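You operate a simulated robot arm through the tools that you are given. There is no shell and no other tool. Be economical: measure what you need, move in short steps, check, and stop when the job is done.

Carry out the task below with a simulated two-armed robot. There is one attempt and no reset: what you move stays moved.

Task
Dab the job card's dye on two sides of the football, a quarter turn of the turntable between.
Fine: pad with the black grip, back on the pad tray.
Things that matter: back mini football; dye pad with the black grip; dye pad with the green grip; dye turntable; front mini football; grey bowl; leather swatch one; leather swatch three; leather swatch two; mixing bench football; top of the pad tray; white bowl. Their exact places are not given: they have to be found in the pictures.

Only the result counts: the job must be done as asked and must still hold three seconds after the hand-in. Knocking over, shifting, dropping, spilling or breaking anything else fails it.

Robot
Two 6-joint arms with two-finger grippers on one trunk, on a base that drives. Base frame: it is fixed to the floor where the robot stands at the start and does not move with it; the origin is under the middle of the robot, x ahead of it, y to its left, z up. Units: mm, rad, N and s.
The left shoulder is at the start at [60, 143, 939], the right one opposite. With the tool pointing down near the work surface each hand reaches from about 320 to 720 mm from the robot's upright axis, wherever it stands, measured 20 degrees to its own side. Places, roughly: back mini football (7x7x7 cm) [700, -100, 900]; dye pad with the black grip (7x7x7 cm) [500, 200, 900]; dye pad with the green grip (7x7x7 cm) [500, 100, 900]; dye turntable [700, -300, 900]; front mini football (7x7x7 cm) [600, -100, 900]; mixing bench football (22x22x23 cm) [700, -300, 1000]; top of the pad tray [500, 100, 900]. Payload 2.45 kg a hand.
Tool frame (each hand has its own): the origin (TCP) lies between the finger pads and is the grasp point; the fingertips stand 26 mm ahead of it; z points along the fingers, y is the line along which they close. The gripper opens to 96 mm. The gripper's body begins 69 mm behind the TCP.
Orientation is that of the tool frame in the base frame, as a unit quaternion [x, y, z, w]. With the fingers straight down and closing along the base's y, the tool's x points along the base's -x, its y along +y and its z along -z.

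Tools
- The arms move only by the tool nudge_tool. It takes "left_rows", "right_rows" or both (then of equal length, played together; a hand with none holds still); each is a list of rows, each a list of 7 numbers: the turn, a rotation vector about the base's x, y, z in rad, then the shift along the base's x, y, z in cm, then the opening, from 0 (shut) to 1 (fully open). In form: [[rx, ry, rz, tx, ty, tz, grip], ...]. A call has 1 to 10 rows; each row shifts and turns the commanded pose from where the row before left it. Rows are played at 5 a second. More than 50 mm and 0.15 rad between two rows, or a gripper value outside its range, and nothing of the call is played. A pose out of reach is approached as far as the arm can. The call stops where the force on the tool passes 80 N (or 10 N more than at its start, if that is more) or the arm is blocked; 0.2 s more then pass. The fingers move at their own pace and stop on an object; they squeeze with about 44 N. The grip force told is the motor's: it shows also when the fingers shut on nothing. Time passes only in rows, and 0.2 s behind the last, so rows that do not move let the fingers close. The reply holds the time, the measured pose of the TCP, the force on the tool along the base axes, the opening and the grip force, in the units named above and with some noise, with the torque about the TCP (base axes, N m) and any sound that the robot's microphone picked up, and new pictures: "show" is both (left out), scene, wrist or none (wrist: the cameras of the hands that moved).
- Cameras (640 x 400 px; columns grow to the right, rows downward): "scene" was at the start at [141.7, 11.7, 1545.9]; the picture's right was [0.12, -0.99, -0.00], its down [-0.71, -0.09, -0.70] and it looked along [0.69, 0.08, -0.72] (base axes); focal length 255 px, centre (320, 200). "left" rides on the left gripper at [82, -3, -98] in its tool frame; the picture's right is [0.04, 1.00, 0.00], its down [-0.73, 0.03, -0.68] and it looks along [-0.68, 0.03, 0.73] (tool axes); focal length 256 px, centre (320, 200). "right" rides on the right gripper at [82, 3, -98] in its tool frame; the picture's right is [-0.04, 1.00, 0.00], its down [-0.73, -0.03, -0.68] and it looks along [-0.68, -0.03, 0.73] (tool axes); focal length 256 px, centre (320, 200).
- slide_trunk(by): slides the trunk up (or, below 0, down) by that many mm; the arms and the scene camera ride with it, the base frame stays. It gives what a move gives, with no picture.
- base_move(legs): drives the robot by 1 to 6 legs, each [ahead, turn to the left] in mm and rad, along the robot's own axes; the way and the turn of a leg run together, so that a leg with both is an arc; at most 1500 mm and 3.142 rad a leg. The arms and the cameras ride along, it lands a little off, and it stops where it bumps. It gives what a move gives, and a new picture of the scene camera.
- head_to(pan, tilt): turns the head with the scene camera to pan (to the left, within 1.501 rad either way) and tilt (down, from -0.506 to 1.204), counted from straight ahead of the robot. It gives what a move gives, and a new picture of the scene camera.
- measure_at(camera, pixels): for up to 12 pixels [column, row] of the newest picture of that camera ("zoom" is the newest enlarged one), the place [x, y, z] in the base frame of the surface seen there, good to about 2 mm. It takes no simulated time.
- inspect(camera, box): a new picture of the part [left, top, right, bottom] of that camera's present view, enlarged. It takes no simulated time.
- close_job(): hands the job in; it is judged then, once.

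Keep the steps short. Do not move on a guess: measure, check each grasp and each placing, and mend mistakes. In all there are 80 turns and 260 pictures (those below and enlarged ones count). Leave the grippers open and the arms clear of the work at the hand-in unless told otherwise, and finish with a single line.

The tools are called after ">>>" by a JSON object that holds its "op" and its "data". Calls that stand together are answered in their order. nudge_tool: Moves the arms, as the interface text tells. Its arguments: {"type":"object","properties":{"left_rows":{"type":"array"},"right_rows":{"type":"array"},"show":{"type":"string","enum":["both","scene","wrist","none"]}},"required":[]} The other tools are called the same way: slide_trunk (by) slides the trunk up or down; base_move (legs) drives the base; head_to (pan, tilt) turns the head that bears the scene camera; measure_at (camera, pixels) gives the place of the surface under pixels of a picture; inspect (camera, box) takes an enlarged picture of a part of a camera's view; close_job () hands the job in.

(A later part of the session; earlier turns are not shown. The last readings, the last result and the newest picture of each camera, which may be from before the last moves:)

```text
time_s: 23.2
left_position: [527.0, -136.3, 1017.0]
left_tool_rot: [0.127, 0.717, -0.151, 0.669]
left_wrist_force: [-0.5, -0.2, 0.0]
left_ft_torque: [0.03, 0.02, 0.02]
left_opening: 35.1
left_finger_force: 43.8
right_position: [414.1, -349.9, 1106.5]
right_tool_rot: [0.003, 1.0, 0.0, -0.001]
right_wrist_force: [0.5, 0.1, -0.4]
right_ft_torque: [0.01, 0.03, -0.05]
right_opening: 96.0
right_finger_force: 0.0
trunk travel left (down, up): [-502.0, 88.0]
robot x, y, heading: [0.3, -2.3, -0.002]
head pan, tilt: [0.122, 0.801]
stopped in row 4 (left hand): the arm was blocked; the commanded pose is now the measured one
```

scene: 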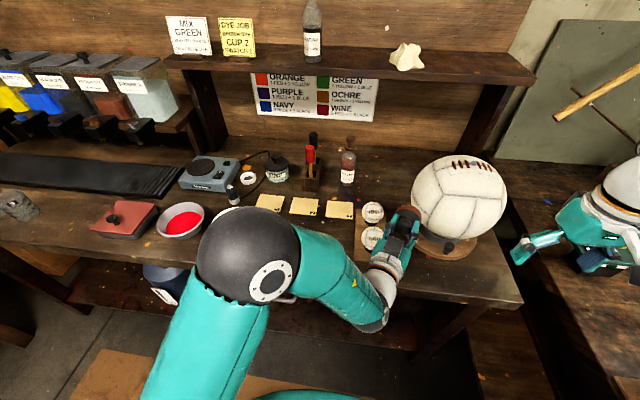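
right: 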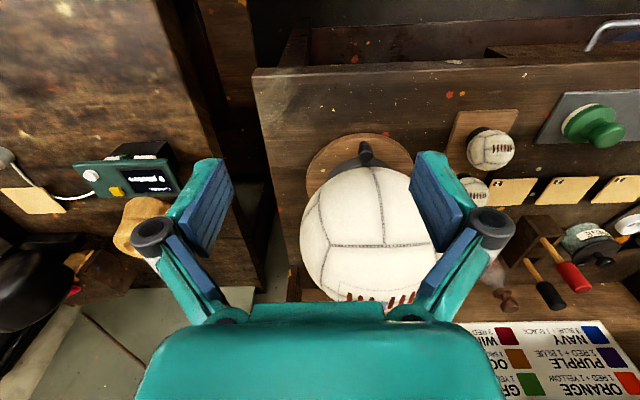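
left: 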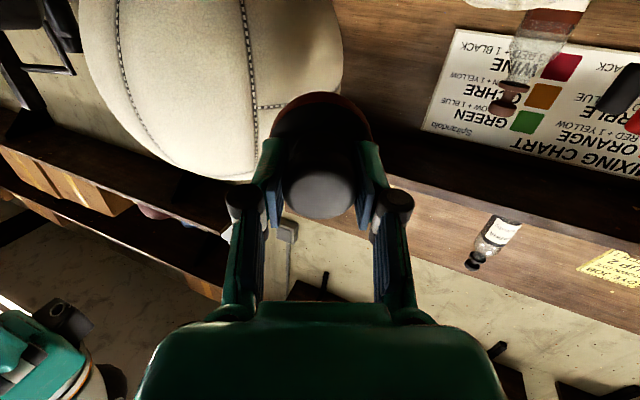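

The arm ended at its nearest reachable pose, with its wrist folded too far. I drive the base back 200 mm so the arm can stretch out.

>>> {"op": "base_move", "data": {"legs": [[-200, 0]]}}

```text
time_s: 24.8
left_position: [320.7, -139.2, 1015.5]
left_tool_rot: [0.129, 0.717, -0.152, 0.667]
left_wrist_force: [-0.5, 0.7, -0.1]
left_ft_torque: [0.0, 0.04, 0.01]
left_opening: 35.1
left_finger_force: 44.0
right_position: [208.8, -351.3, 1107.5]
right_tool_rot: [0.004, 1.0, 0.0, 0.0]
right_wrist_force: [-1.6, -1.2, 1.1]
right_ft_torque: [-0.02, -0.03, -0.02]
right_opening: 95.9
right_finger_force: 0.1
trunk travel left (down, up): [-502.0, 88.0]
robot x, y, heading: [-203.8, 0.0, -0.003]
head pan, tilt: [0.122, 0.801]
```

scene: 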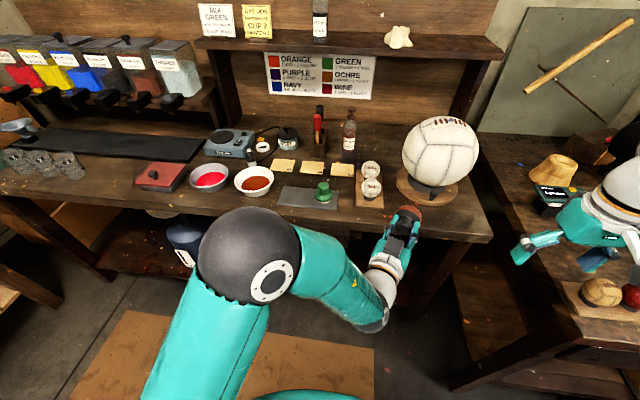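

Now the tool axis (0.917,-0.39,-0.06) already points at the ball centre. I advance along it, stopping 30 mm short of contact.

>>> {"op": "nudge_tool", "data": {"left_rows": [[0, 0, 0, 2.6, -1.13, 0, 0], [0, 0, 0, 2.6, -1.13, 0, 0], [0, 0, 0, 2.6, -1.13, 0, 0], [0, 0, 0, 2.6, -1.13, 0, 0], [0, 0, 0, 2.6, -1.13, 0, 0], [0, 0, 0, 2.6, -1.13, 0, 0], [0, 0, 0, 0, 0, 0, 0]]}}

>>> {"op": "inspect", "data": {"camera": "scene", "box": [350, 100, 510, 220]}}

```text
time_s: 26.4
left_position: [480.1, -203.1, 1018.8]
left_tool_rot: [0.126, 0.718, -0.151, 0.668]
left_wrist_force: [-0.2, 0.5, -0.1]
left_ft_torque: [0.0, 0.04, 0.0]
left_opening: 35.0
left_finger_force: 44.1
right_position: [209.7, -352.3, 1107.8]
right_tool_rot: [0.004, 1.0, 0.0, 0.0]
right_wrist_force: [-0.6, -0.1, 0.1]
right_ft_torque: [0.0, 0.0, -0.01]
right_opening: 96.3
right_finger_force: 0.1
trunk travel left (down, up): [-502.0, 88.0]
robot x, y, heading: [-205.5, 2.2, -0.002]
head pan, tilt: [0.122, 0.801]
```

scene: 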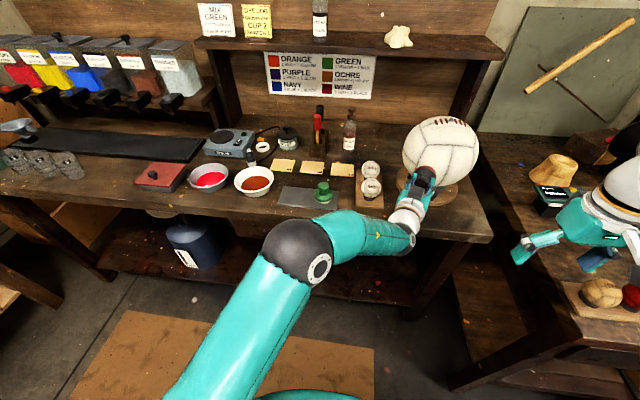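
left: 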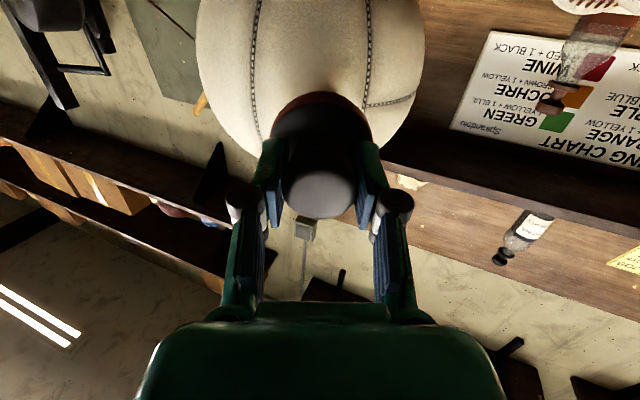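

```text
3.33 times, centred on (430, 160) of scene
```

zoom: 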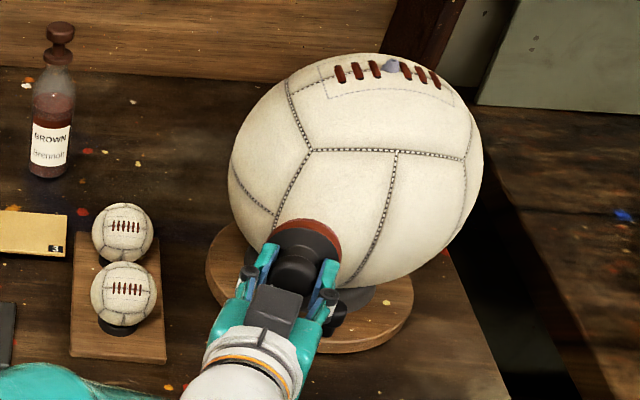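

The pad faces the ball squarely. I approach 24 mm in small rows and read the force.

>>> {"op": "nudge_tool", "data": {"left_rows": [[0, 0, 0, 0.74, -0.31, 0, 0], [0, 0, 0, 0.74, -0.31, 0, 0], [0, 0, 0, 0.37, -0.16, 0, 0], [0, 0, 0, 0.37, -0.16, 0, 0], [0, 0, 0, 0, 0, 0, 0]], "show": "wrist"}}

>>> {"op": "inspect", "data": {"camera": "left", "box": [240, 60, 400, 160]}}

```text
time_s: 27.6
left_position: [504.5, -207.2, 1023.0]
left_tool_rot: [0.123, 0.715, -0.149, 0.672]
left_wrist_force: [0.2, -0.1, -0.6]
left_ft_torque: [0.01, 0.02, 0.02]
left_opening: 35.0
left_finger_force: 43.9
right_position: [210.2, -352.5, 1107.3]
right_tool_rot: [0.005, 1.0, 0.0, 0.0]
right_wrist_force: [0.3, -0.5, 0.5]
right_ft_torque: [0.03, 0.01, -0.01]
right_opening: 96.0
right_finger_force: 0.1
trunk travel left (down, up): [-502.0, 88.0]
robot x, y, heading: [-202.9, -2.0, -0.003]
head pan, tilt: [0.122, 0.801]
```

left: 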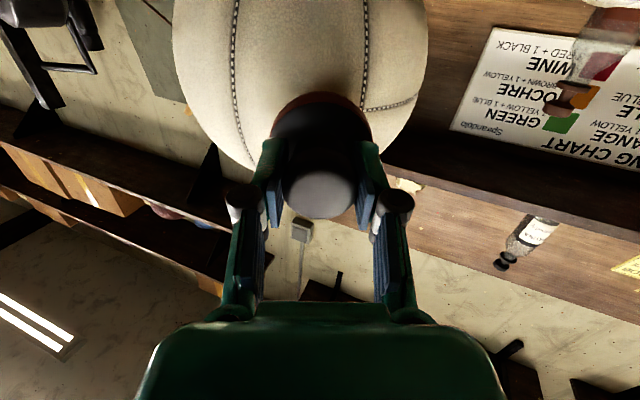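

```text
4.00 times, centred on (320, 110) of left
```

zoom: 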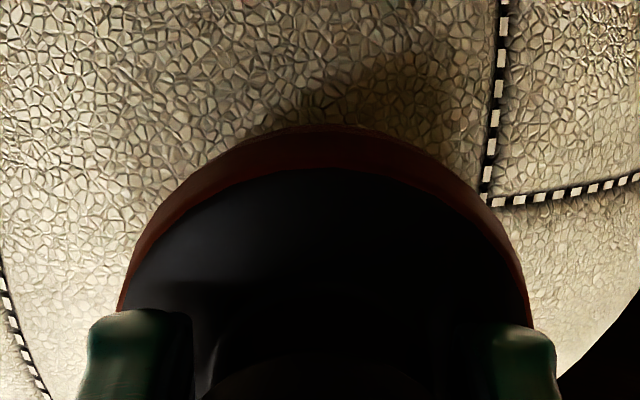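

No contact yet. I creep on 3 mm per row.

>>> {"op": "nudge_tool", "data": {"left_rows": [[0, 0, 0, 0.28, -0.12, -0.1, 0], [0, 0, 0, 0.28, -0.12, -0.1, 0], [0, 0, 0, 0, 0, 0, 0]], "show": "wrist"}}

>>> {"op": "inspect", "data": {"camera": "left", "box": [240, 60, 400, 160]}}

```text
time_s: 28.4
left_position: [510.9, -207.5, 1023.8]
left_tool_rot: [0.121, 0.715, -0.149, 0.672]
left_wrist_force: [-3.0, 1.1, 1.4]
left_ft_torque: [-0.05, -0.02, -0.11]
left_opening: 35.2
left_finger_force: 43.8
right_position: [208.8, -353.4, 1108.3]
right_tool_rot: [0.005, 1.0, 0.0, 0.0]
right_wrist_force: [-0.3, 0.0, -0.1]
right_ft_torque: [-0.01, 0.04, -0.04]
right_opening: 96.1
right_finger_force: 0.1
trunk travel left (down, up): [-502.0, 88.0]
robot x, y, heading: [-205.6, 1.2, -0.004]
head pan, tilt: [0.122, 0.801]
```

left: 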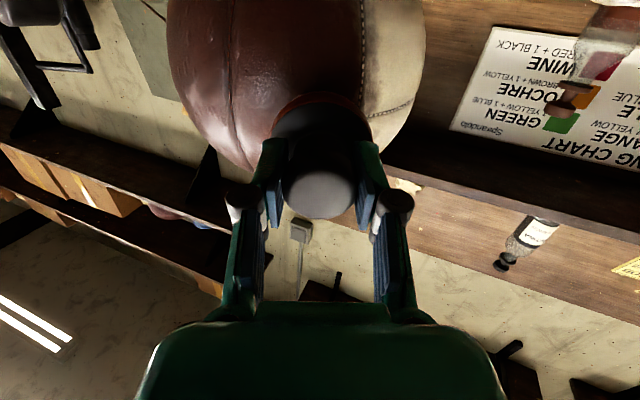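

```text
4.00 times, centred on (320, 110) of left
```

zoom: 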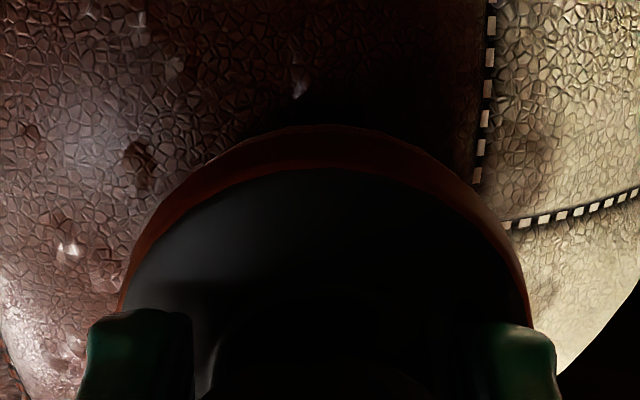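

Contact at 3 N, and the ball's side facing the pad turned brown. I back off 17 cm along the axis and look.

>>> {"op": "nudge_tool", "data": {"left_rows": [[0, 0, 0, -0.9, 0.4, 0, 0], [0, 0, 0, -1.8, 0.78, 0, 0], [0, 0, 0, -2.6, 1.13, 0, 0], [0, 0, 0, -2.6, 1.13, 0, 0], [0, 0, 0, -2.6, 1.13, 0, 0], [0, 0, 0, -2.6, 1.13, 0, 0], [0, 0, 0, -2.6, 1.13, 0, 0], [0, 0, 0, 0, 0, 0, 0]]}}

>>> {"op": "inspect", "data": {"camera": "scene", "box": [350, 100, 510, 220]}}

```text
time_s: 30.2
left_position: [348.3, -148.1, 1014.2]
left_tool_rot: [0.13, 0.717, -0.153, 0.668]
left_wrist_force: [-0.4, 0.1, -0.8]
left_ft_torque: [0.02, 0.01, 0.0]
left_opening: 35.1
left_finger_force: 44.2
right_position: [208.6, -353.0, 1107.1]
right_tool_rot: [0.005, 1.0, 0.0, 0.0]
right_wrist_force: [-0.1, -0.2, -0.6]
right_ft_torque: [0.02, 0.03, 0.01]
right_opening: 95.8
right_finger_force: 0.0
trunk travel left (down, up): [-502.0, 88.0]
robot x, y, heading: [-202.9, -2.5, -0.003]
head pan, tilt: [0.122, 0.801]
```

scene: 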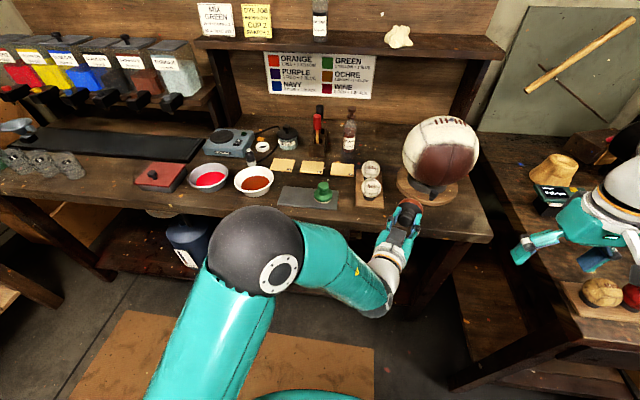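
left: 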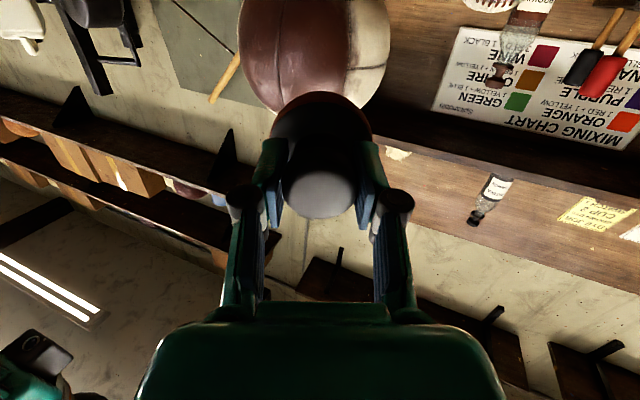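

```text
3.33 times, centred on (430, 160) of scene
```

zoom: 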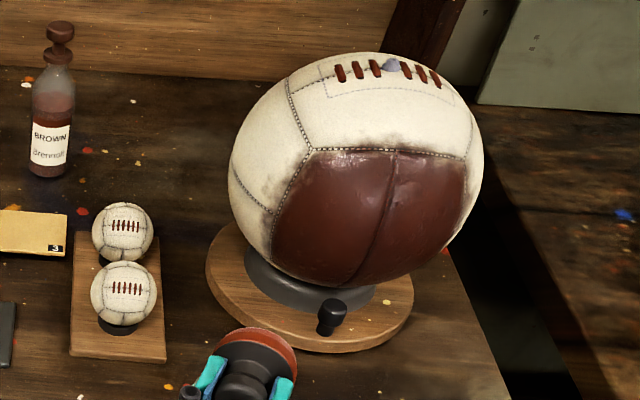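

The front panel is dyed cleanly. Next comes the quarter turn using the peg. First I take the left hand with the pad well to the left and up, out of the way.

>>> {"op": "nudge_tool", "data": {"left_rows": [[0, 0, 0, -0.4, 3.5, 0.8, 0], [0, 0, 0, -0.4, 3.5, 0.8, 0], [0, 0, 0, -0.4, 3.5, 0.8, 0], [0, 0, 0, -0.4, 3.5, 0.8, 0], [0, 0, 0, -0.4, 3.5, 0.8, 0], [0, 0, 0, -0.4, 3.5, 0.8, 0], [0, 0, 0, -0.4, 3.5, 0.8, 0], [0, 0, 0, -0.4, 3.5, 0.8, 0], [0, 0, 0, 0, 0, 0, 0]], "show": "scene"}}

```text
time_s: 32.2
left_position: [256.6, 24.2, 1140.0]
left_tool_rot: [0.127, 0.72, -0.149, 0.666]
left_wrist_force: [-0.1, 0.1, 0.0]
left_ft_torque: [0.02, 0.03, -0.03]
left_opening: 34.9
left_finger_force: 43.8
left hand out of reach, approached as far as the arm can: row 2, 3, 4, 5, 6, 7, 8
right_position: [209.4, -353.3, 1107.3]
right_tool_rot: [0.005, 1.0, 0.0, 0.0]
right_wrist_force: [0.3, 0.7, -1.2]
right_ft_torque: [0.0, 0.01, -0.02]
right_opening: 96.4
right_finger_force: 0.1
trunk travel left (down, up): [-502.0, 88.0]
robot x, y, heading: [-199.7, 1.6, 0.001]
head pan, tilt: [0.122, 0.801]
```

scene: 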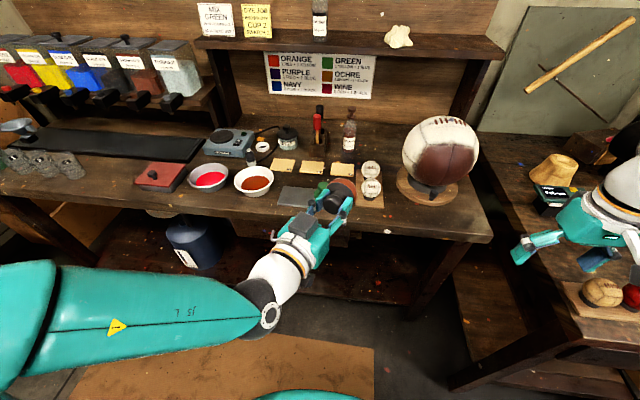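

The left hand is short of its commanded pose. I pitch it 40° back down so the pose is reachable and compact, and check the grip.

>>> {"op": "nudge_tool", "data": {"left_rows": [[0.055, 0.128, 0, 0, 0, 0.4, 0], [0.055, 0.128, 0, 0, 0, 0.4, 0], [0.055, 0.128, 0, 0, 0, 0.4, 0], [0.055, 0.128, 0, 0, 0, 0.4, 0], [0.055, 0.128, 0, 0, 0, 0.4, 0], [0.055, 0.128, 0, 0, 0, 0.4, 0], [0.055, 0.128, 0, 0, 0, 0.4, 0], [0, 0, 0, 0, 0, 0, 0]], "show": "scene"}}

```text
time_s: 34.0
left_position: [258.5, 22.9, 1168.1]
left_tool_rot: [0.174, 0.949, -0.058, 0.257]
left_wrist_force: [0.3, 0.2, -0.8]
left_ft_torque: [0.0, 0.0, -0.01]
left_opening: 35.2
left_finger_force: 44.0
right_position: [209.5, -351.6, 1107.5]
right_tool_rot: [0.005, 1.0, 0.0, 0.0]
right_wrist_force: [-0.6, 0.6, -0.1]
right_ft_torque: [0.01, 0.0, 0.01]
right_opening: 96.2
right_finger_force: 0.0
trunk travel left (down, up): [-502.0, 88.0]
robot x, y, heading: [-201.6, 0.5, -0.004]
head pan, tilt: [0.122, 0.801]
```

scene: 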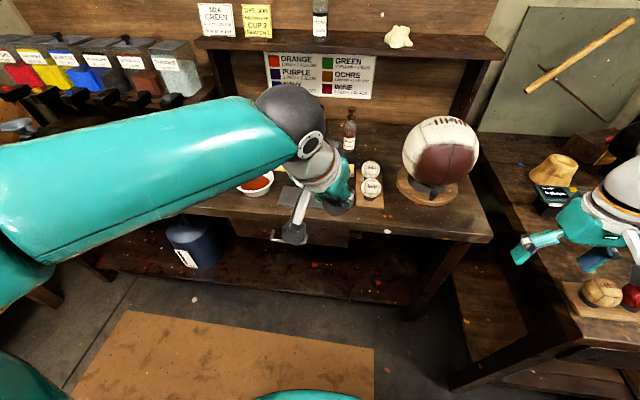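

Both are compact now. I shift the left hand further left and pitch the right hand 45° forward with fingers 40 mm open, in one call.

>>> {"op": "nudge_tool", "data": {"left_rows": [[0, 0, 0, 0, 1.8, 0, 0], [0, 0, 0, 0, 1.8, 0, 0], [0, 0, 0, 0, 1.8, 0, 0], [0, 0, 0, 0, 1.8, 0, 0], [0, 0, 0, 0, 1.8, 0, 0], [0, 0, 0, 0, 1.8, 0, 0]], "right_rows": [[0, -0.131, 0, 0, 0, 0, 0.42], [0, -0.131, 0, 0, 0, 0, 0.42], [0, -0.131, 0, 0, 0, 0, 0.42], [0, -0.131, 0, 0, 0, 0, 0.42], [0, -0.131, 0, 0, 0, 0, 0.42], [0, -0.131, 0, 0, 0, 0, 0.42]], "show": "scene"}}

>>> {"op": "base_move", "data": {"legs": [[240, 0]]}}

```text
time_s: 35.4
left_position: [259.6, 130.2, 1169.9]
left_tool_rot: [0.172, 0.949, -0.057, 0.258]
left_wrist_force: [-0.5, -0.5, -1.1]
left_ft_torque: [0.02, 0.01, -0.04]
left_opening: 35.1
left_finger_force: 44.2
right_position: [208.2, -352.2, 1107.8]
right_tool_rot: [0.004, 0.923, 0.002, 0.384]
right_wrist_force: [-0.2, 0.6, 0.2]
right_ft_torque: [-0.02, 0.0, -0.04]
right_opening: 40.1
right_finger_force: 0.1
trunk travel left (down, up): [-502.0, 88.0]
robot x, y, heading: [-204.1, -0.6, -0.006]
head pan, tilt: [0.122, 0.801]
```

scene: 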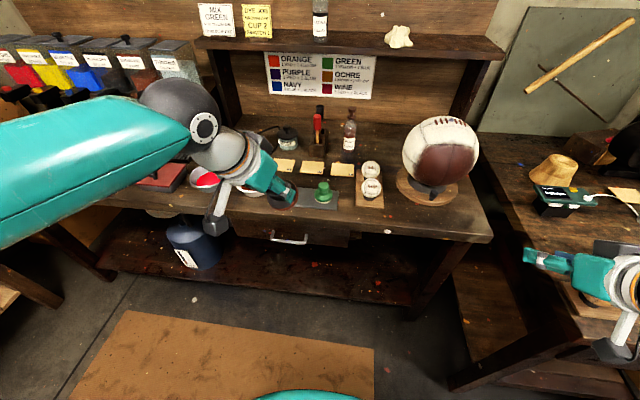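

```text
time_s: 37.2
left_position: [500.0, 129.1, 1168.2]
left_tool_rot: [0.172, 0.949, -0.057, 0.258]
left_wrist_force: [0.2, -0.8, -1.4]
left_ft_torque: [-0.02, 0.0, -0.01]
left_opening: 35.4
left_finger_force: 44.0
right_position: [449.5, -353.2, 1107.6]
right_tool_rot: [0.003, 0.924, 0.003, 0.383]
right_wrist_force: [0.8, -1.0, -0.5]
right_ft_torque: [0.04, 0.02, -0.02]
right_opening: 40.4
right_finger_force: 0.1
trunk travel left (down, up): [-502.0, 88.0]
robot x, y, heading: [36.8, -5.4, 0.001]
head pan, tilt: [0.122, 0.801]
```

scene: 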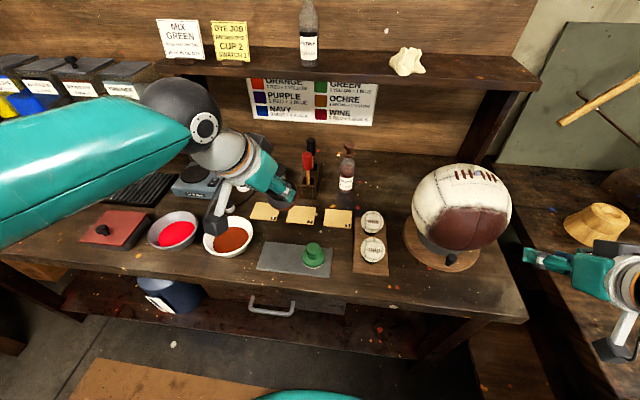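

I measure the peg and turntable again from this view.

>>> {"op": "inspect", "data": {"camera": "scene", "box": [395, 160, 525, 280]}}

>>> {"op": "measure_at", "data": {"camera": "scene", "pixels": [[452, 257], [452, 262], [446, 258], [457, 258], [452, 266], [425, 255], [478, 258], [440, 265]]}}

```text
3.33 times, centred on (460, 220) of scene
```

zoom: 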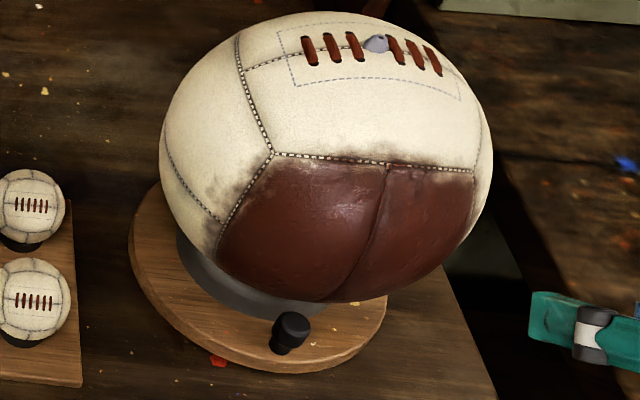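

```text
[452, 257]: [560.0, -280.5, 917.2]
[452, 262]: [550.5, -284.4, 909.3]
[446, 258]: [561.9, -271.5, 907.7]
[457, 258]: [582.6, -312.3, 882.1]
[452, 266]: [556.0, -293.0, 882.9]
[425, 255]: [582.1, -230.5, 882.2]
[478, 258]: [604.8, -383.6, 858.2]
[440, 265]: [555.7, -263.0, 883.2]
```

The peg centre is near (558,-282), top 919, disc 883. I bring the right hand to (480,-281,985), in line for a 45° approach.

>>> {"op": "nudge_tool", "data": {"right_rows": [[0, 0, 0, 0.8, 1.8, -3, 0.42], [0, 0, 0, 0.8, 1.8, -3, 0.42], [0, 0, 0, 0.8, 1.8, -3, 0.42], [0, 0, 0, 0.65, 1.8, -3.2, 0.42], [0, 0, 0, 0, 0, 0, 0.42]]}}

```text
time_s: 38.4
left_position: [497.6, 128.9, 1170.1]
left_tool_rot: [0.172, 0.949, -0.058, 0.258]
left_wrist_force: [-0.7, -0.4, -0.1]
left_ft_torque: [0.01, 0.0, -0.02]
left_opening: 35.3
left_finger_force: 44.2
right_position: [475.2, -294.0, 1001.1]
right_tool_rot: [0.006, 0.926, -0.002, 0.379]
right_wrist_force: [-0.1, 0.8, 0.5]
right_ft_torque: [0.0, -0.04, 0.04]
right_opening: 40.5
right_finger_force: 0.1
right hand out of reach, approached as far as the arm can: row 3, 4
trunk travel left (down, up): [-502.0, 88.0]
robot x, y, heading: [37.5, -0.9, -0.003]
head pan, tilt: [0.122, 0.801]
```

scene: 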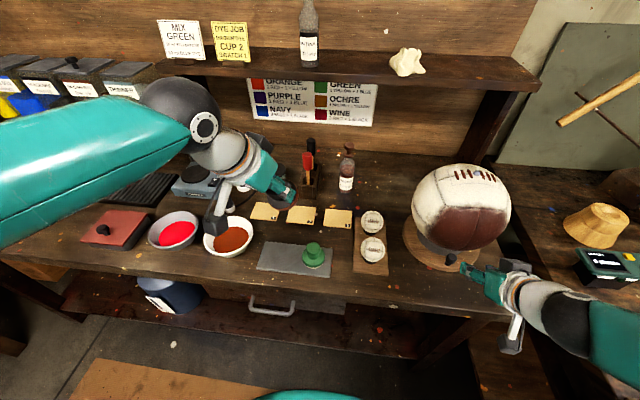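
right: 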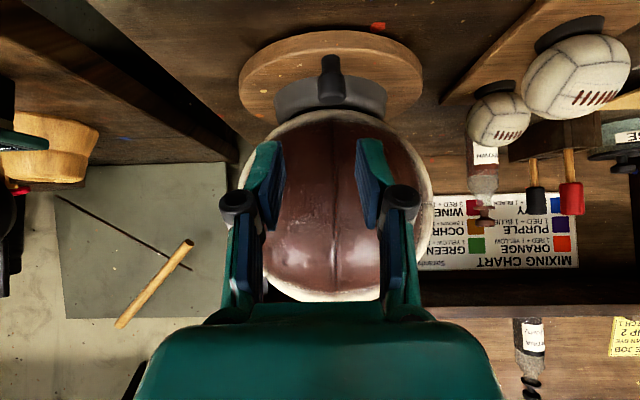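

The hand is near its fold limit again. I lower the trunk 50 mm; the hands ride down clear of everything, with the left pad still at z above 1060.

>>> {"op": "slide_trunk", "data": {"by": -50}}

>>> {"op": "nudge_tool", "data": {"right_rows": [[0, 0, 0, 1.2, 0.6, 0, 0.42], [0, 0, 0, 1.2, 0.6, 0, 0.42], [0, 0, 0, 0, 0, 0, 0.42]]}}

```text
time_s: 39.4
left_position: [498.2, 129.8, 1119.6]
left_tool_rot: [0.172, 0.949, -0.058, 0.257]
left_wrist_force: [0.0, -0.8, -0.6]
left_ft_torque: [0.01, 0.01, 0.01]
left_opening: 34.9
left_finger_force: 43.6
right_position: [475.5, -293.2, 951.5]
right_tool_rot: [0.006, 0.926, -0.004, 0.378]
right_wrist_force: [-0.4, -0.2, -0.5]
right_ft_torque: [0.04, 0.01, 0.02]
right_opening: 40.4
right_finger_force: 0.1
trunk travel left (down, up): [-452.0, 138.0]
robot x, y, heading: [40.3, -2.2, -0.004]
head pan, tilt: [0.122, 0.801]
```

```text
time_s: 40.1
left_position: [499.0, 129.0, 1120.2]
left_tool_rot: [0.172, 0.949, -0.057, 0.257]
left_wrist_force: [-0.1, 0.1, -0.1]
left_ft_torque: [-0.01, -0.01, 0.03]
left_opening: 34.8
left_finger_force: 43.6
right_position: [499.8, -282.4, 950.7]
right_tool_rot: [0.006, 0.926, -0.003, 0.378]
right_wrist_force: [-0.3, 0.3, 0.5]
right_ft_torque: [0.02, 0.01, -0.01]
right_opening: 40.3
right_finger_force: 0.1
trunk travel left (down, up): [-452.0, 138.0]
robot x, y, heading: [35.6, 0.1, -0.003]
head pan, tilt: [0.122, 0.801]
```

scene: 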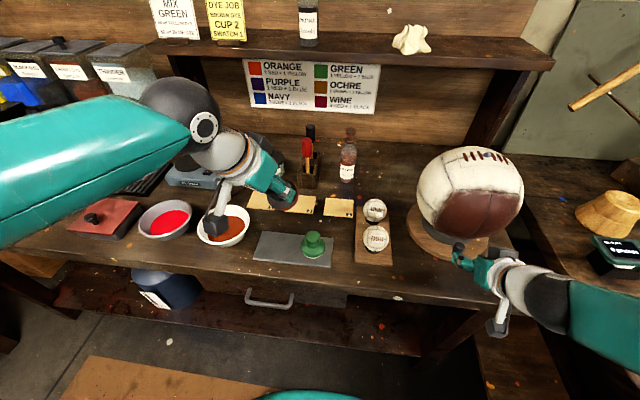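
right: 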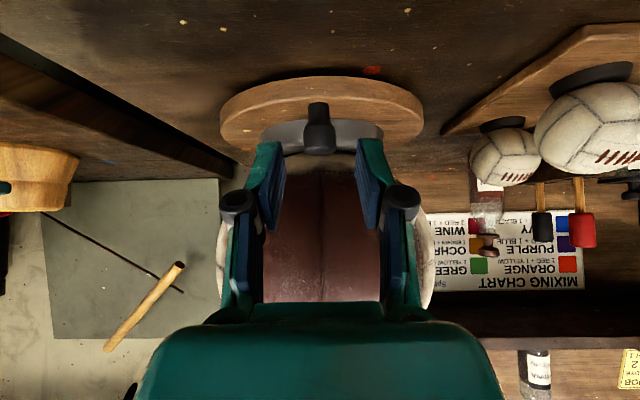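

The peg (at (319,130)) is centred between the fingers. I approach to about (548,-282,914).

>>> {"op": "nudge_tool", "data": {"right_rows": [[0, 0, 0, 1.2, 0, -0.92, 0.42], [0, 0, 0, 1.2, 0, -0.92, 0.42], [0, 0, 0, 1.2, 0, -0.92, 0.42], [0, 0, 0, 1.2, 0, -0.9, 0.42], [0, 0, 0, 0, 0, 0, 0.42]]}}

```text
time_s: 41.4
left_position: [499.2, 129.5, 1119.0]
left_tool_rot: [0.172, 0.949, -0.058, 0.258]
left_wrist_force: [0.1, -0.3, -0.7]
left_ft_torque: [0.02, -0.01, 0.02]
left_opening: 35.1
left_finger_force: 44.0
right_position: [549.3, -281.4, 915.7]
right_tool_rot: [0.006, 0.925, -0.004, 0.379]
right_wrist_force: [-0.1, -0.5, -0.1]
right_ft_torque: [-0.01, 0.02, -0.03]
right_opening: 40.5
right_finger_force: 0.0
trunk travel left (down, up): [-452.0, 138.0]
robot x, y, heading: [36.7, -0.2, -0.005]
head pan, tilt: [0.122, 0.801]
```

scene: 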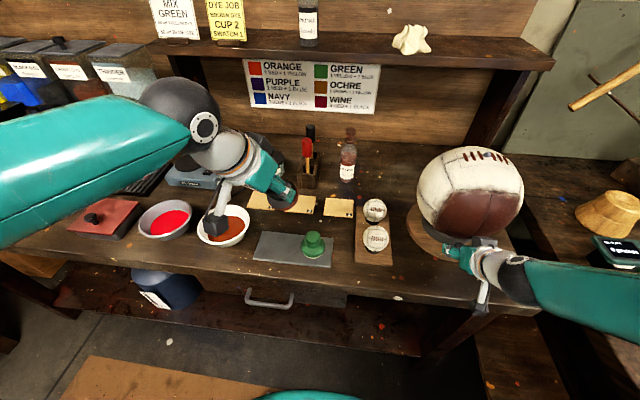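
right: 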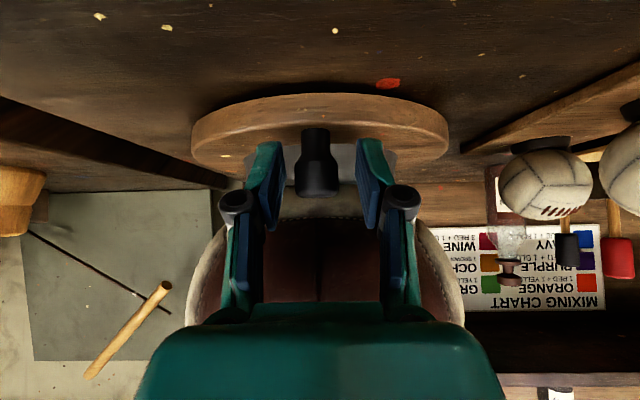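

The peg stands between the fingers. I narrow the gap to 28 mm and sweep the peg along its arc to the right in 10° rows, yawing as I go. First 40°.

>>> {"op": "nudge_tool", "data": {"right_rows": [[0, 0, 0, 0, 0, 0, 0.29], [0, 0, 0.131, 0.16, -1.8, 0, 0.29], [0, 0, 0.131, 0.46, -1.75, 0, 0.29], [0, 0, 0.131, 0.75, -1.64, 0, 0.29], [0, 0, 0.131, 1.02, -1.5, 0, 0.29], [0, 0, 0, 0, 0, 0, 0.29]]}}

```text
time_s: 42.8
left_position: [499.7, 128.8, 1120.5]
left_tool_rot: [0.173, 0.949, -0.058, 0.257]
left_wrist_force: [0.2, -0.5, -0.4]
left_ft_torque: [-0.02, -0.02, -0.03]
left_opening: 35.1
left_finger_force: 44.3
right_position: [565.4, -337.2, 914.4]
right_tool_rot: [-0.198, 0.913, 0.071, 0.35]
right_wrist_force: [-0.3, -0.1, -1.1]
right_ft_torque: [0.02, 0.01, -0.02]
right_opening: 28.0
right_finger_force: 0.3
right hand out of reach, approached as far as the arm can: row 2, 3
trunk travel left (down, up): [-452.0, 138.0]
robot x, y, heading: [33.2, -0.6, -0.002]
head pan, tilt: [0.122, 0.801]
```

scene: 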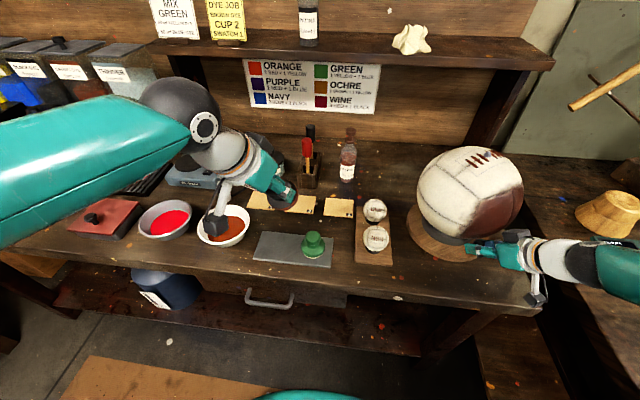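
right: 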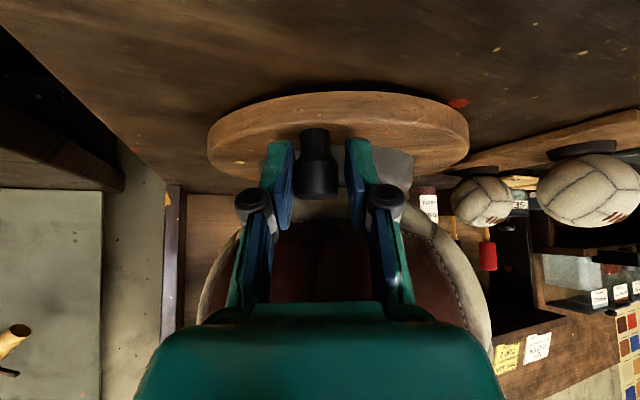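

It turned about 32°. I continue toward 60°.

>>> {"op": "nudge_tool", "data": {"right_rows": [[0, 0, 0.1, 0.75, -1.15, 0, 0.29], [0, 0, 0.131, 1.26, -1.29, 0, 0.29], [0, 0, 0.131, 1.46, -1.06, 0, 0.29], [0, 0, 0, 0, 0, 0, 0.29]]}}

```text
time_s: 43.8
left_position: [498.6, 128.7, 1119.2]
left_tool_rot: [0.172, 0.949, -0.058, 0.258]
left_wrist_force: [-0.5, -0.8, -1.2]
left_ft_torque: [0.01, -0.01, 0.02]
left_opening: 35.0
left_finger_force: 44.0
right_position: [600.6, -370.5, 914.5]
right_tool_rot: [-0.359, 0.863, 0.133, 0.331]
right_wrist_force: [-0.6, 0.8, -0.3]
right_ft_torque: [-0.02, -0.03, -0.02]
right_opening: 28.0
right_finger_force: 0.0
trunk travel left (down, up): [-452.0, 138.0]
robot x, y, heading: [38.3, -0.1, 0.003]
head pan, tilt: [0.122, 0.801]
```

scene: 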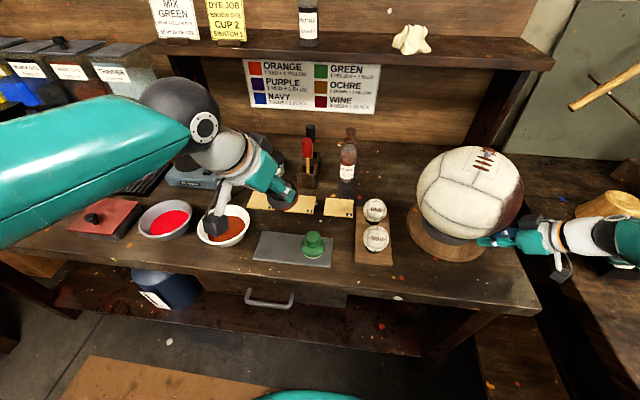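
right: 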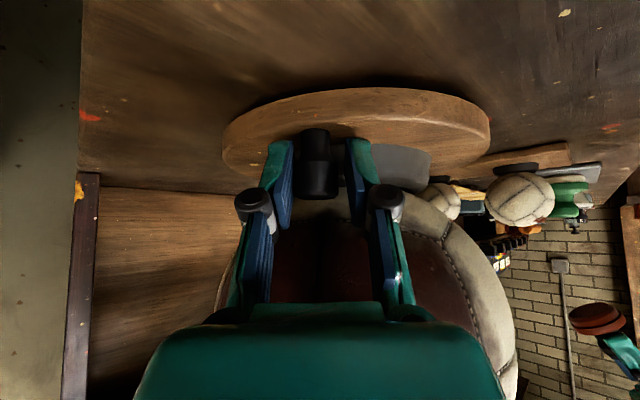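

About 58°. Before continuing, I check clearance between the right wrist and the tan wooden block on the right bench.

>>> {"op": "measure_at", "data": {"camera": "scene", "pixels": [[600, 203], [590, 215], [625, 200], [560, 240], [565, 272], [590, 235], [625, 235], [530, 220]]}}

>>> {"op": "inspect", "data": {"camera": "scene", "box": [400, 130, 640, 290]}}

```text
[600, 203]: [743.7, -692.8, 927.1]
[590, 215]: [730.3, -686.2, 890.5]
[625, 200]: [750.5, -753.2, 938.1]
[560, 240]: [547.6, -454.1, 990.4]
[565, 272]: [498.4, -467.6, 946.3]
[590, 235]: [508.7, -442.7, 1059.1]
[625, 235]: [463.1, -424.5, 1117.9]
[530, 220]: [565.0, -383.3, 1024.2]
```

```text
2.50 times, centred on (520, 210) of scene
```

zoom: 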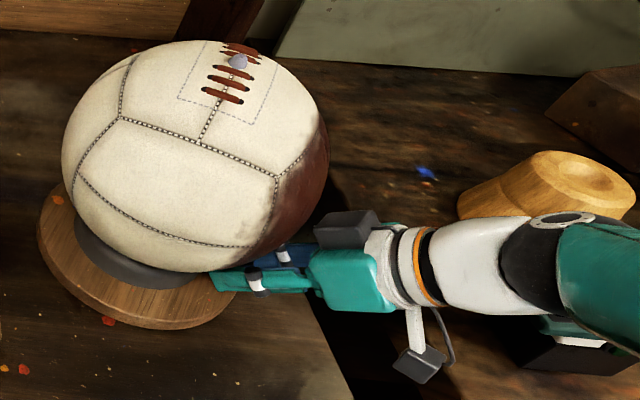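

The block is far away (y -690), and the hand clears the ball. I turn the last 30° with the hand yawing fully along.

>>> {"op": "nudge_tool", "data": {"right_rows": [[0, 0, 0.1327, 1.21, -0.64, 0, 0.29], [0, 0, 0.1327, 1.3, -0.48, 0, 0.29], [0, 0, 0.1327, 1.34, -0.3, 0, 0.29], [0, 0, 0.1327, 1.37, -0.12, 0, 0.29], [0, 0, 0, 0, 0, 0, 0.29]]}}

```text
time_s: 45.0
left_position: [498.6, 129.5, 1119.9]
left_tool_rot: [0.173, 0.949, -0.058, 0.256]
left_wrist_force: [-0.1, 0.2, -1.3]
left_ft_torque: [0.0, 0.02, 0.0]
left_opening: 35.1
left_finger_force: 43.9
right_position: [653.2, -384.4, 912.9]
right_tool_rot: [-0.573, 0.739, 0.215, 0.283]
right_wrist_force: [-0.3, 0.4, -0.2]
right_ft_torque: [0.02, 0.01, 0.02]
right_opening: 27.9
right_finger_force: 0.1
trunk travel left (down, up): [-452.0, 138.0]
robot x, y, heading: [37.6, -1.2, -0.0]
head pan, tilt: [0.122, 0.801]
```

scene: 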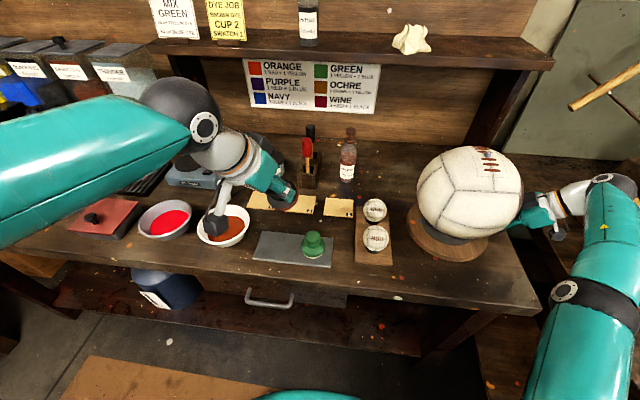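
right: 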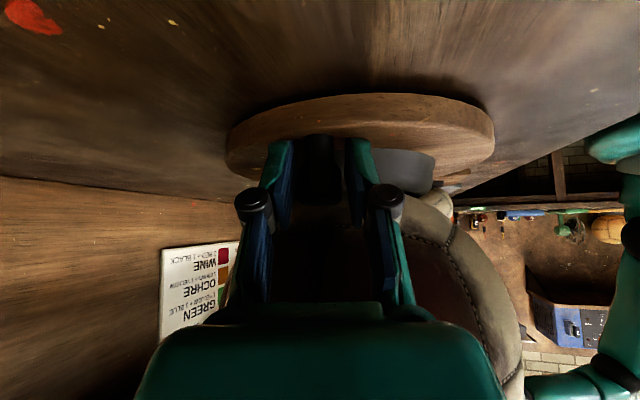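

I check the peg position with the right wrist camera (peg near (318,170)).

>>> {"op": "measure_at", "data": {"camera": "right", "pixels": [[318, 190], [318, 165], [318, 145], [310, 170], [328, 170]]}}

>>> {"op": "inspect", "data": {"camera": "right", "box": [220, 80, 420, 220]}}

```text
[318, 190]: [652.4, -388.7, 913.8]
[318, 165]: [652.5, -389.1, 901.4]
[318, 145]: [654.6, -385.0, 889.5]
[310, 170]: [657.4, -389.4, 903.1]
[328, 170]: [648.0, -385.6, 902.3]
```

```text
2.86 times, centred on (320, 150) of right
```

zoom: 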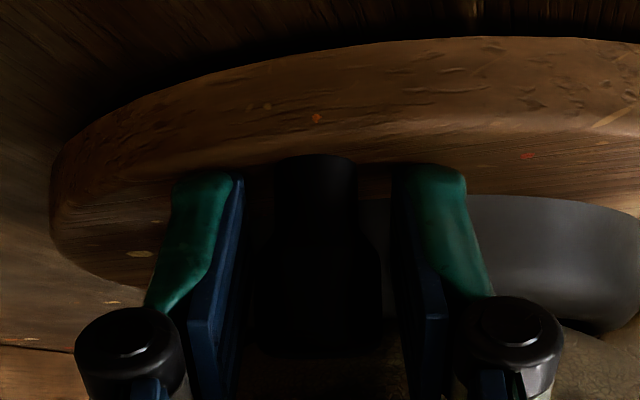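

The peg sits at about (653,-380): a quarter turn (about 89–90°). I open the right fingers a little and withdraw backwards along the tool axis, then up.

>>> {"op": "nudge_tool", "data": {"right_rows": [[0, 0, 0, 0, 0, 0, 0.42], [0, 0, 0, -0.4, -1.3, 1.5, 0.42], [0, 0, 0, -0.5, -1.9, 2.2, 0.42], [0, 0, 0, -0.5, -1.9, 2.2, 0.42], [0, 0, 0, -0.5, -1.9, 2.2, 0.42], [0, 0, 0, -2, -1, 2, 0.42], [0, 0, -0.13, -2.5, 0, 1.5, 0.42], [0, 0, -0.13, -2.5, 0, 1.5, 0.42], [0, 0, -0.13, -2.5, 0, 1, 0.42], [0, 0, 0, 0, 0, 0, 0.42]], "show": "scene"}}

>>> {"op": "inspect", "data": {"camera": "scene", "box": [380, 130, 560, 280]}}

```text
time_s: 47.1
left_position: [499.2, 129.0, 1118.2]
left_tool_rot: [0.172, 0.949, -0.057, 0.256]
left_wrist_force: [0.4, 1.6, -1.0]
left_ft_torque: [-0.02, 0.01, 0.0]
left_opening: 35.1
left_finger_force: 43.5
right_position: [507.8, -443.9, 1035.0]
right_tool_rot: [-0.417, 0.836, 0.156, 0.321]
right_wrist_force: [0.3, -0.2, -0.2]
right_ft_torque: [-0.01, 0.01, -0.02]
right_opening: 40.4
right_finger_force: 0.1
right hand out of reach, approached as far as the arm can: row 2, 3, 4, 5, 6
trunk travel left (down, up): [-452.0, 138.0]
robot x, y, heading: [40.3, 1.1, -0.003]
head pan, tilt: [0.122, 0.801]
```

scene: 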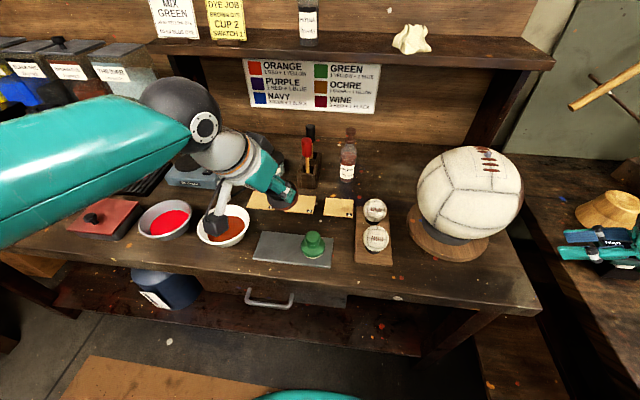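

```text
2.67 times, centred on (470, 205) of scene
```

zoom: 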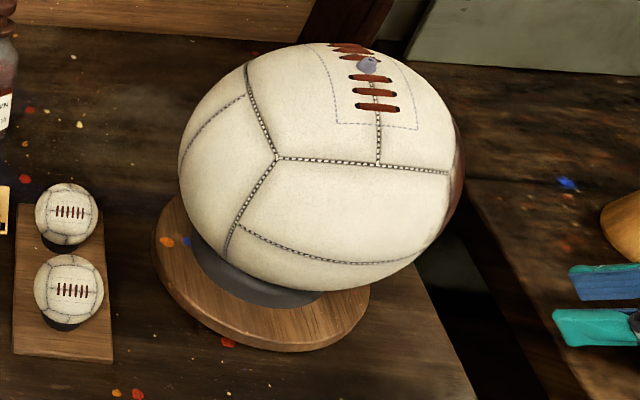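

The laces have turned a quarter. I check the peg from the right wrist camera.

>>> {"op": "inspect", "data": {"camera": "right", "box": [0, 0, 640, 400]}}

```text
1.00 times, centred on (320, 200) of right (not enlarged: the box is as wide or as high as the picture)
```

zoom: 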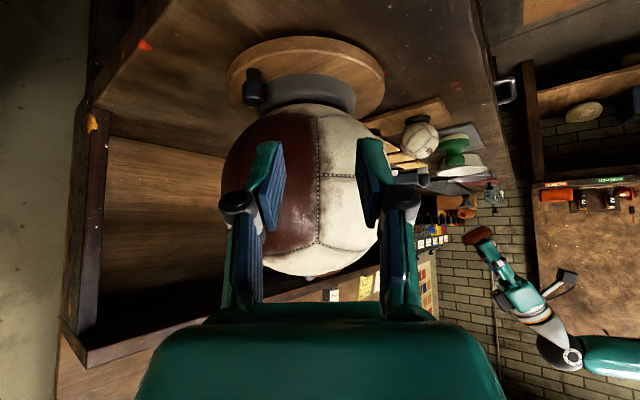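

>>> {"op": "measure_at", "data": {"camera": "zoom", "pixels": [[254, 95], [254, 103], [249, 90], [259, 90], [254, 75]]}}

```text
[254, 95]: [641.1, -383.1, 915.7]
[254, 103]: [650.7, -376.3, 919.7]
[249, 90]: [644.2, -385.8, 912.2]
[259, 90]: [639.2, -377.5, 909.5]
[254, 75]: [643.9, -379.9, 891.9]
```

The peg is at about (649,-379), a turn of roughly 87–89°, which is good. Now I drive back 240 mm and raise the trunk 50 mm to restore the first dab's geometry.

>>> {"op": "base_move", "data": {"legs": [[-240, 0]]}}

>>> {"op": "slide_trunk", "data": {"by": 50}}

```text
time_s: 48.9
left_position: [258.1, 131.5, 1121.3]
left_tool_rot: [0.17, 0.949, -0.057, 0.259]
left_wrist_force: [-0.7, -0.4, -1.2]
left_ft_torque: [0.01, 0.02, -0.02]
left_opening: 35.0
left_finger_force: 43.8
right_position: [267.9, -439.0, 1035.5]
right_tool_rot: [-0.42, 0.835, 0.156, 0.321]
right_wrist_force: [-1.0, 0.9, 0.1]
right_ft_torque: [0.01, -0.01, -0.03]
right_opening: 40.4
right_finger_force: 0.0
trunk travel left (down, up): [-452.0, 138.0]
robot x, y, heading: [-203.6, -1.2, 0.001]
head pan, tilt: [0.122, 0.801]
```

scene: 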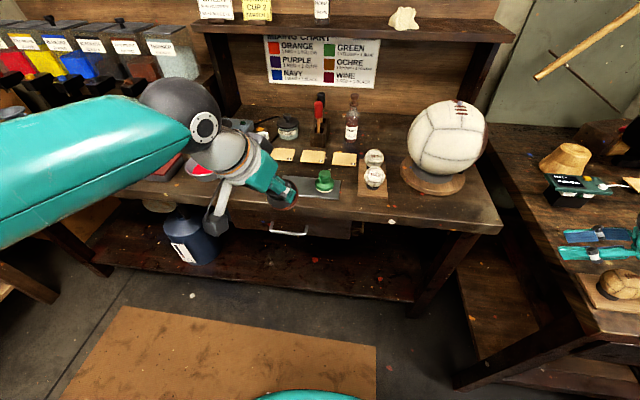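

```text
time_s: 49.9
left_position: [260.3, 132.0, 1170.2]
left_tool_rot: [0.17, 0.95, -0.057, 0.257]
left_wrist_force: [0.7, 0.6, -1.4]
left_ft_torque: [0.0, 0.01, -0.02]
left_opening: 35.3
left_finger_force: 44.1
right_position: [268.5, -439.0, 1085.6]
right_tool_rot: [-0.419, 0.835, 0.156, 0.321]
right_wrist_force: [-0.1, -0.2, 0.0]
right_ft_torque: [0.01, -0.02, 0.0]
right_opening: 40.2
right_finger_force: 0.0
trunk travel left (down, up): [-502.0, 88.0]
robot x, y, heading: [-202.8, 0.3, 0.001]
head pan, tilt: [0.122, 0.801]
```

I move the left hand to (348,-148,1015) first, then pitch it up.

>>> {"op": "nudge_tool", "data": {"left_rows": [[0, 0, 0, 0.88, -2.8, -1.55, 0], [0, 0, 0, 0.88, -2.8, -1.55, 0], [0, 0, 0, 0.88, -2.8, -1.55, 0], [0, 0, 0, 0.88, -2.8, -1.55, 0], [0, 0, 0, 0.88, -2.8, -1.55, 0], [0, 0, 0, 0.88, -2.8, -1.55, 0], [0, 0, 0, 0.88, -2.8, -1.55, 0], [0, 0, 0, 0.88, -2.8, -1.55, 0], [0, 0, 0, 0.88, -2.8, -1.55, 0], [0, 0, 0, 0.88, -2.8, -1.55, 0]], "show": "none"}}

>>> {"op": "nudge_tool", "data": {"left_rows": [[-0.055, -0.128, 0, 0, 0, 0, 0], [-0.055, -0.128, 0, 0, 0, 0, 0], [-0.055, -0.128, 0, 0, 0, 0, 0], [-0.055, -0.128, 0, 0, 0, 0, 0], [-0.055, -0.128, 0, 0, 0, 0, 0], [-0.055, -0.128, 0, 0, 0, 0, 0], [-0.055, -0.128, 0, 0, 0, 0, 0], [0, 0, 0, 0, 0, 0, 0]]}}

```text
time_s: 52.1
left_position: [349.5, -151.7, 1012.1]
left_tool_rot: [0.17, 0.95, -0.056, 0.257]
left_wrist_force: [-0.5, -1.1, -0.7]
left_ft_torque: [0.03, 0.03, -0.02]
left_opening: 35.0
left_finger_force: 43.7
right_position: [270.2, -439.2, 1084.4]
right_tool_rot: [-0.419, 0.835, 0.156, 0.321]
right_wrist_force: [0.3, -0.5, 1.2]
right_ft_torque: [0.06, -0.03, 0.02]
right_opening: 40.3
right_finger_force: 0.1
trunk travel left (down, up): [-502.0, 88.0]
robot x, y, heading: [-203.5, -2.0, 0.004]
head pan, tilt: [0.122, 0.801]
```

```text
time_s: 53.9
left_position: [346.5, -147.2, 1016.0]
left_tool_rot: [0.127, 0.717, -0.153, 0.668]
left_wrist_force: [-0.2, 0.0, -0.5]
left_ft_torque: [0.02, 0.01, 0.0]
left_opening: 35.3
left_finger_force: 44.2
right_position: [268.6, -440.2, 1086.7]
right_tool_rot: [-0.42, 0.835, 0.157, 0.321]
right_wrist_force: [-0.1, -0.8, 0.2]
right_ft_torque: [0.02, 0.02, 0.0]
right_opening: 40.1
right_finger_force: 0.1
trunk travel left (down, up): [-502.0, 88.0]
robot x, y, heading: [-199.6, 0.1, -0.002]
head pan, tilt: [0.122, 0.801]
```

scene: 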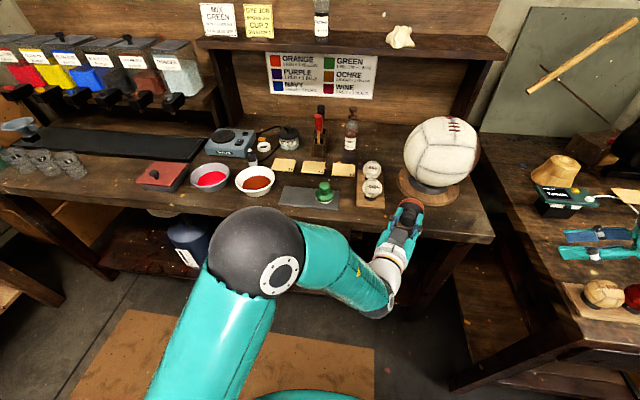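
left: 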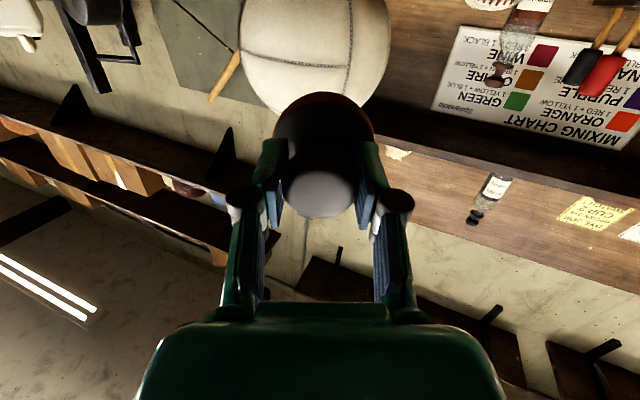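

Same pose as before the first dab. I advance to about 25 mm short of contact.

>>> {"op": "nudge_tool", "data": {"left_rows": [[0, 0, 0, 2.35, -0.98, 0, 0], [0, 0, 0, 2.35, -0.98, 0, 0], [0, 0, 0, 2.35, -0.98, 0, 0], [0, 0, 0, 2.35, -0.98, 0, 0], [0, 0, 0, 2.35, -0.98, 0, 0], [0, 0, 0, 2.35, -0.98, 0, 0], [0, 0, 0, 0.5, -0.22, 0, 0], [0, 0, 0, 0.5, -0.22, 0, 0], [0, 0, 0, 0, 0, 0, 0]], "show": "wrist"}}

```text
time_s: 55.9
left_position: [503.1, -205.6, 1021.1]
left_tool_rot: [0.122, 0.716, -0.151, 0.67]
left_wrist_force: [0.2, -0.5, 0.2]
left_ft_torque: [0.0, 0.03, -0.04]
left_opening: 35.2
left_finger_force: 43.5
right_position: [268.8, -439.4, 1085.6]
right_tool_rot: [-0.42, 0.835, 0.157, 0.32]
right_wrist_force: [-0.6, -0.5, -1.3]
right_ft_torque: [-0.01, -0.02, 0.01]
right_opening: 39.9
right_finger_force: 0.2
trunk travel left (down, up): [-502.0, 88.0]
robot x, y, heading: [-202.4, -3.1, 0.003]
head pan, tilt: [0.122, 0.801]
```

left: 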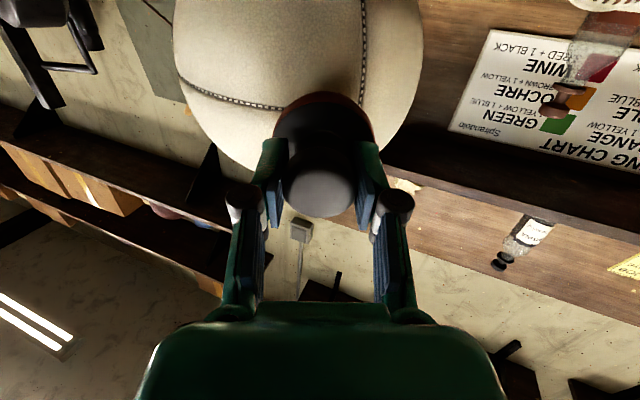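

Not touching yet. I creep 3 mm per row as before.

>>> {"op": "nudge_tool", "data": {"left_rows": [[0, 0, 0, 0.28, -0.12, 0, 0], [0, 0, 0, 0.28, -0.12, -0.1, 0], [0, 0, 0, 0, 0, 0, 0]], "show": "wrist"}}

```text
time_s: 56.7
left_position: [510.1, -203.9, 1021.9]
left_tool_rot: [0.12, 0.716, -0.151, 0.671]
left_wrist_force: [-3.5, 1.3, 1.5]
left_ft_torque: [-0.05, -0.07, -0.09]
left_opening: 35.1
left_finger_force: 43.3
right_position: [267.8, -439.4, 1087.0]
right_tool_rot: [-0.419, 0.835, 0.156, 0.321]
right_wrist_force: [0.2, 0.0, 0.4]
right_ft_torque: [0.02, 0.0, -0.01]
right_opening: 40.1
right_finger_force: 0.0
trunk travel left (down, up): [-502.0, 88.0]
robot x, y, heading: [-199.8, -0.6, 0.002]
head pan, tilt: [0.122, 0.801]
```

left: 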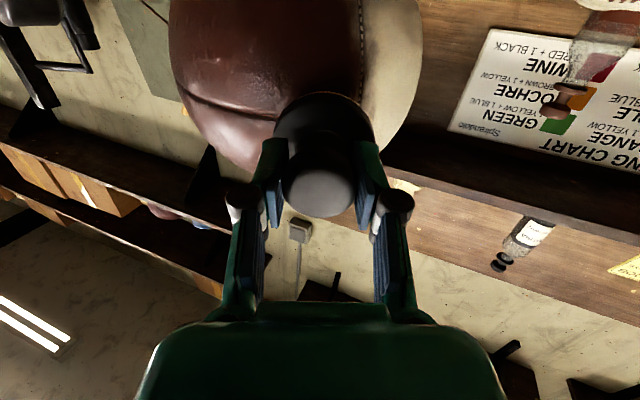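

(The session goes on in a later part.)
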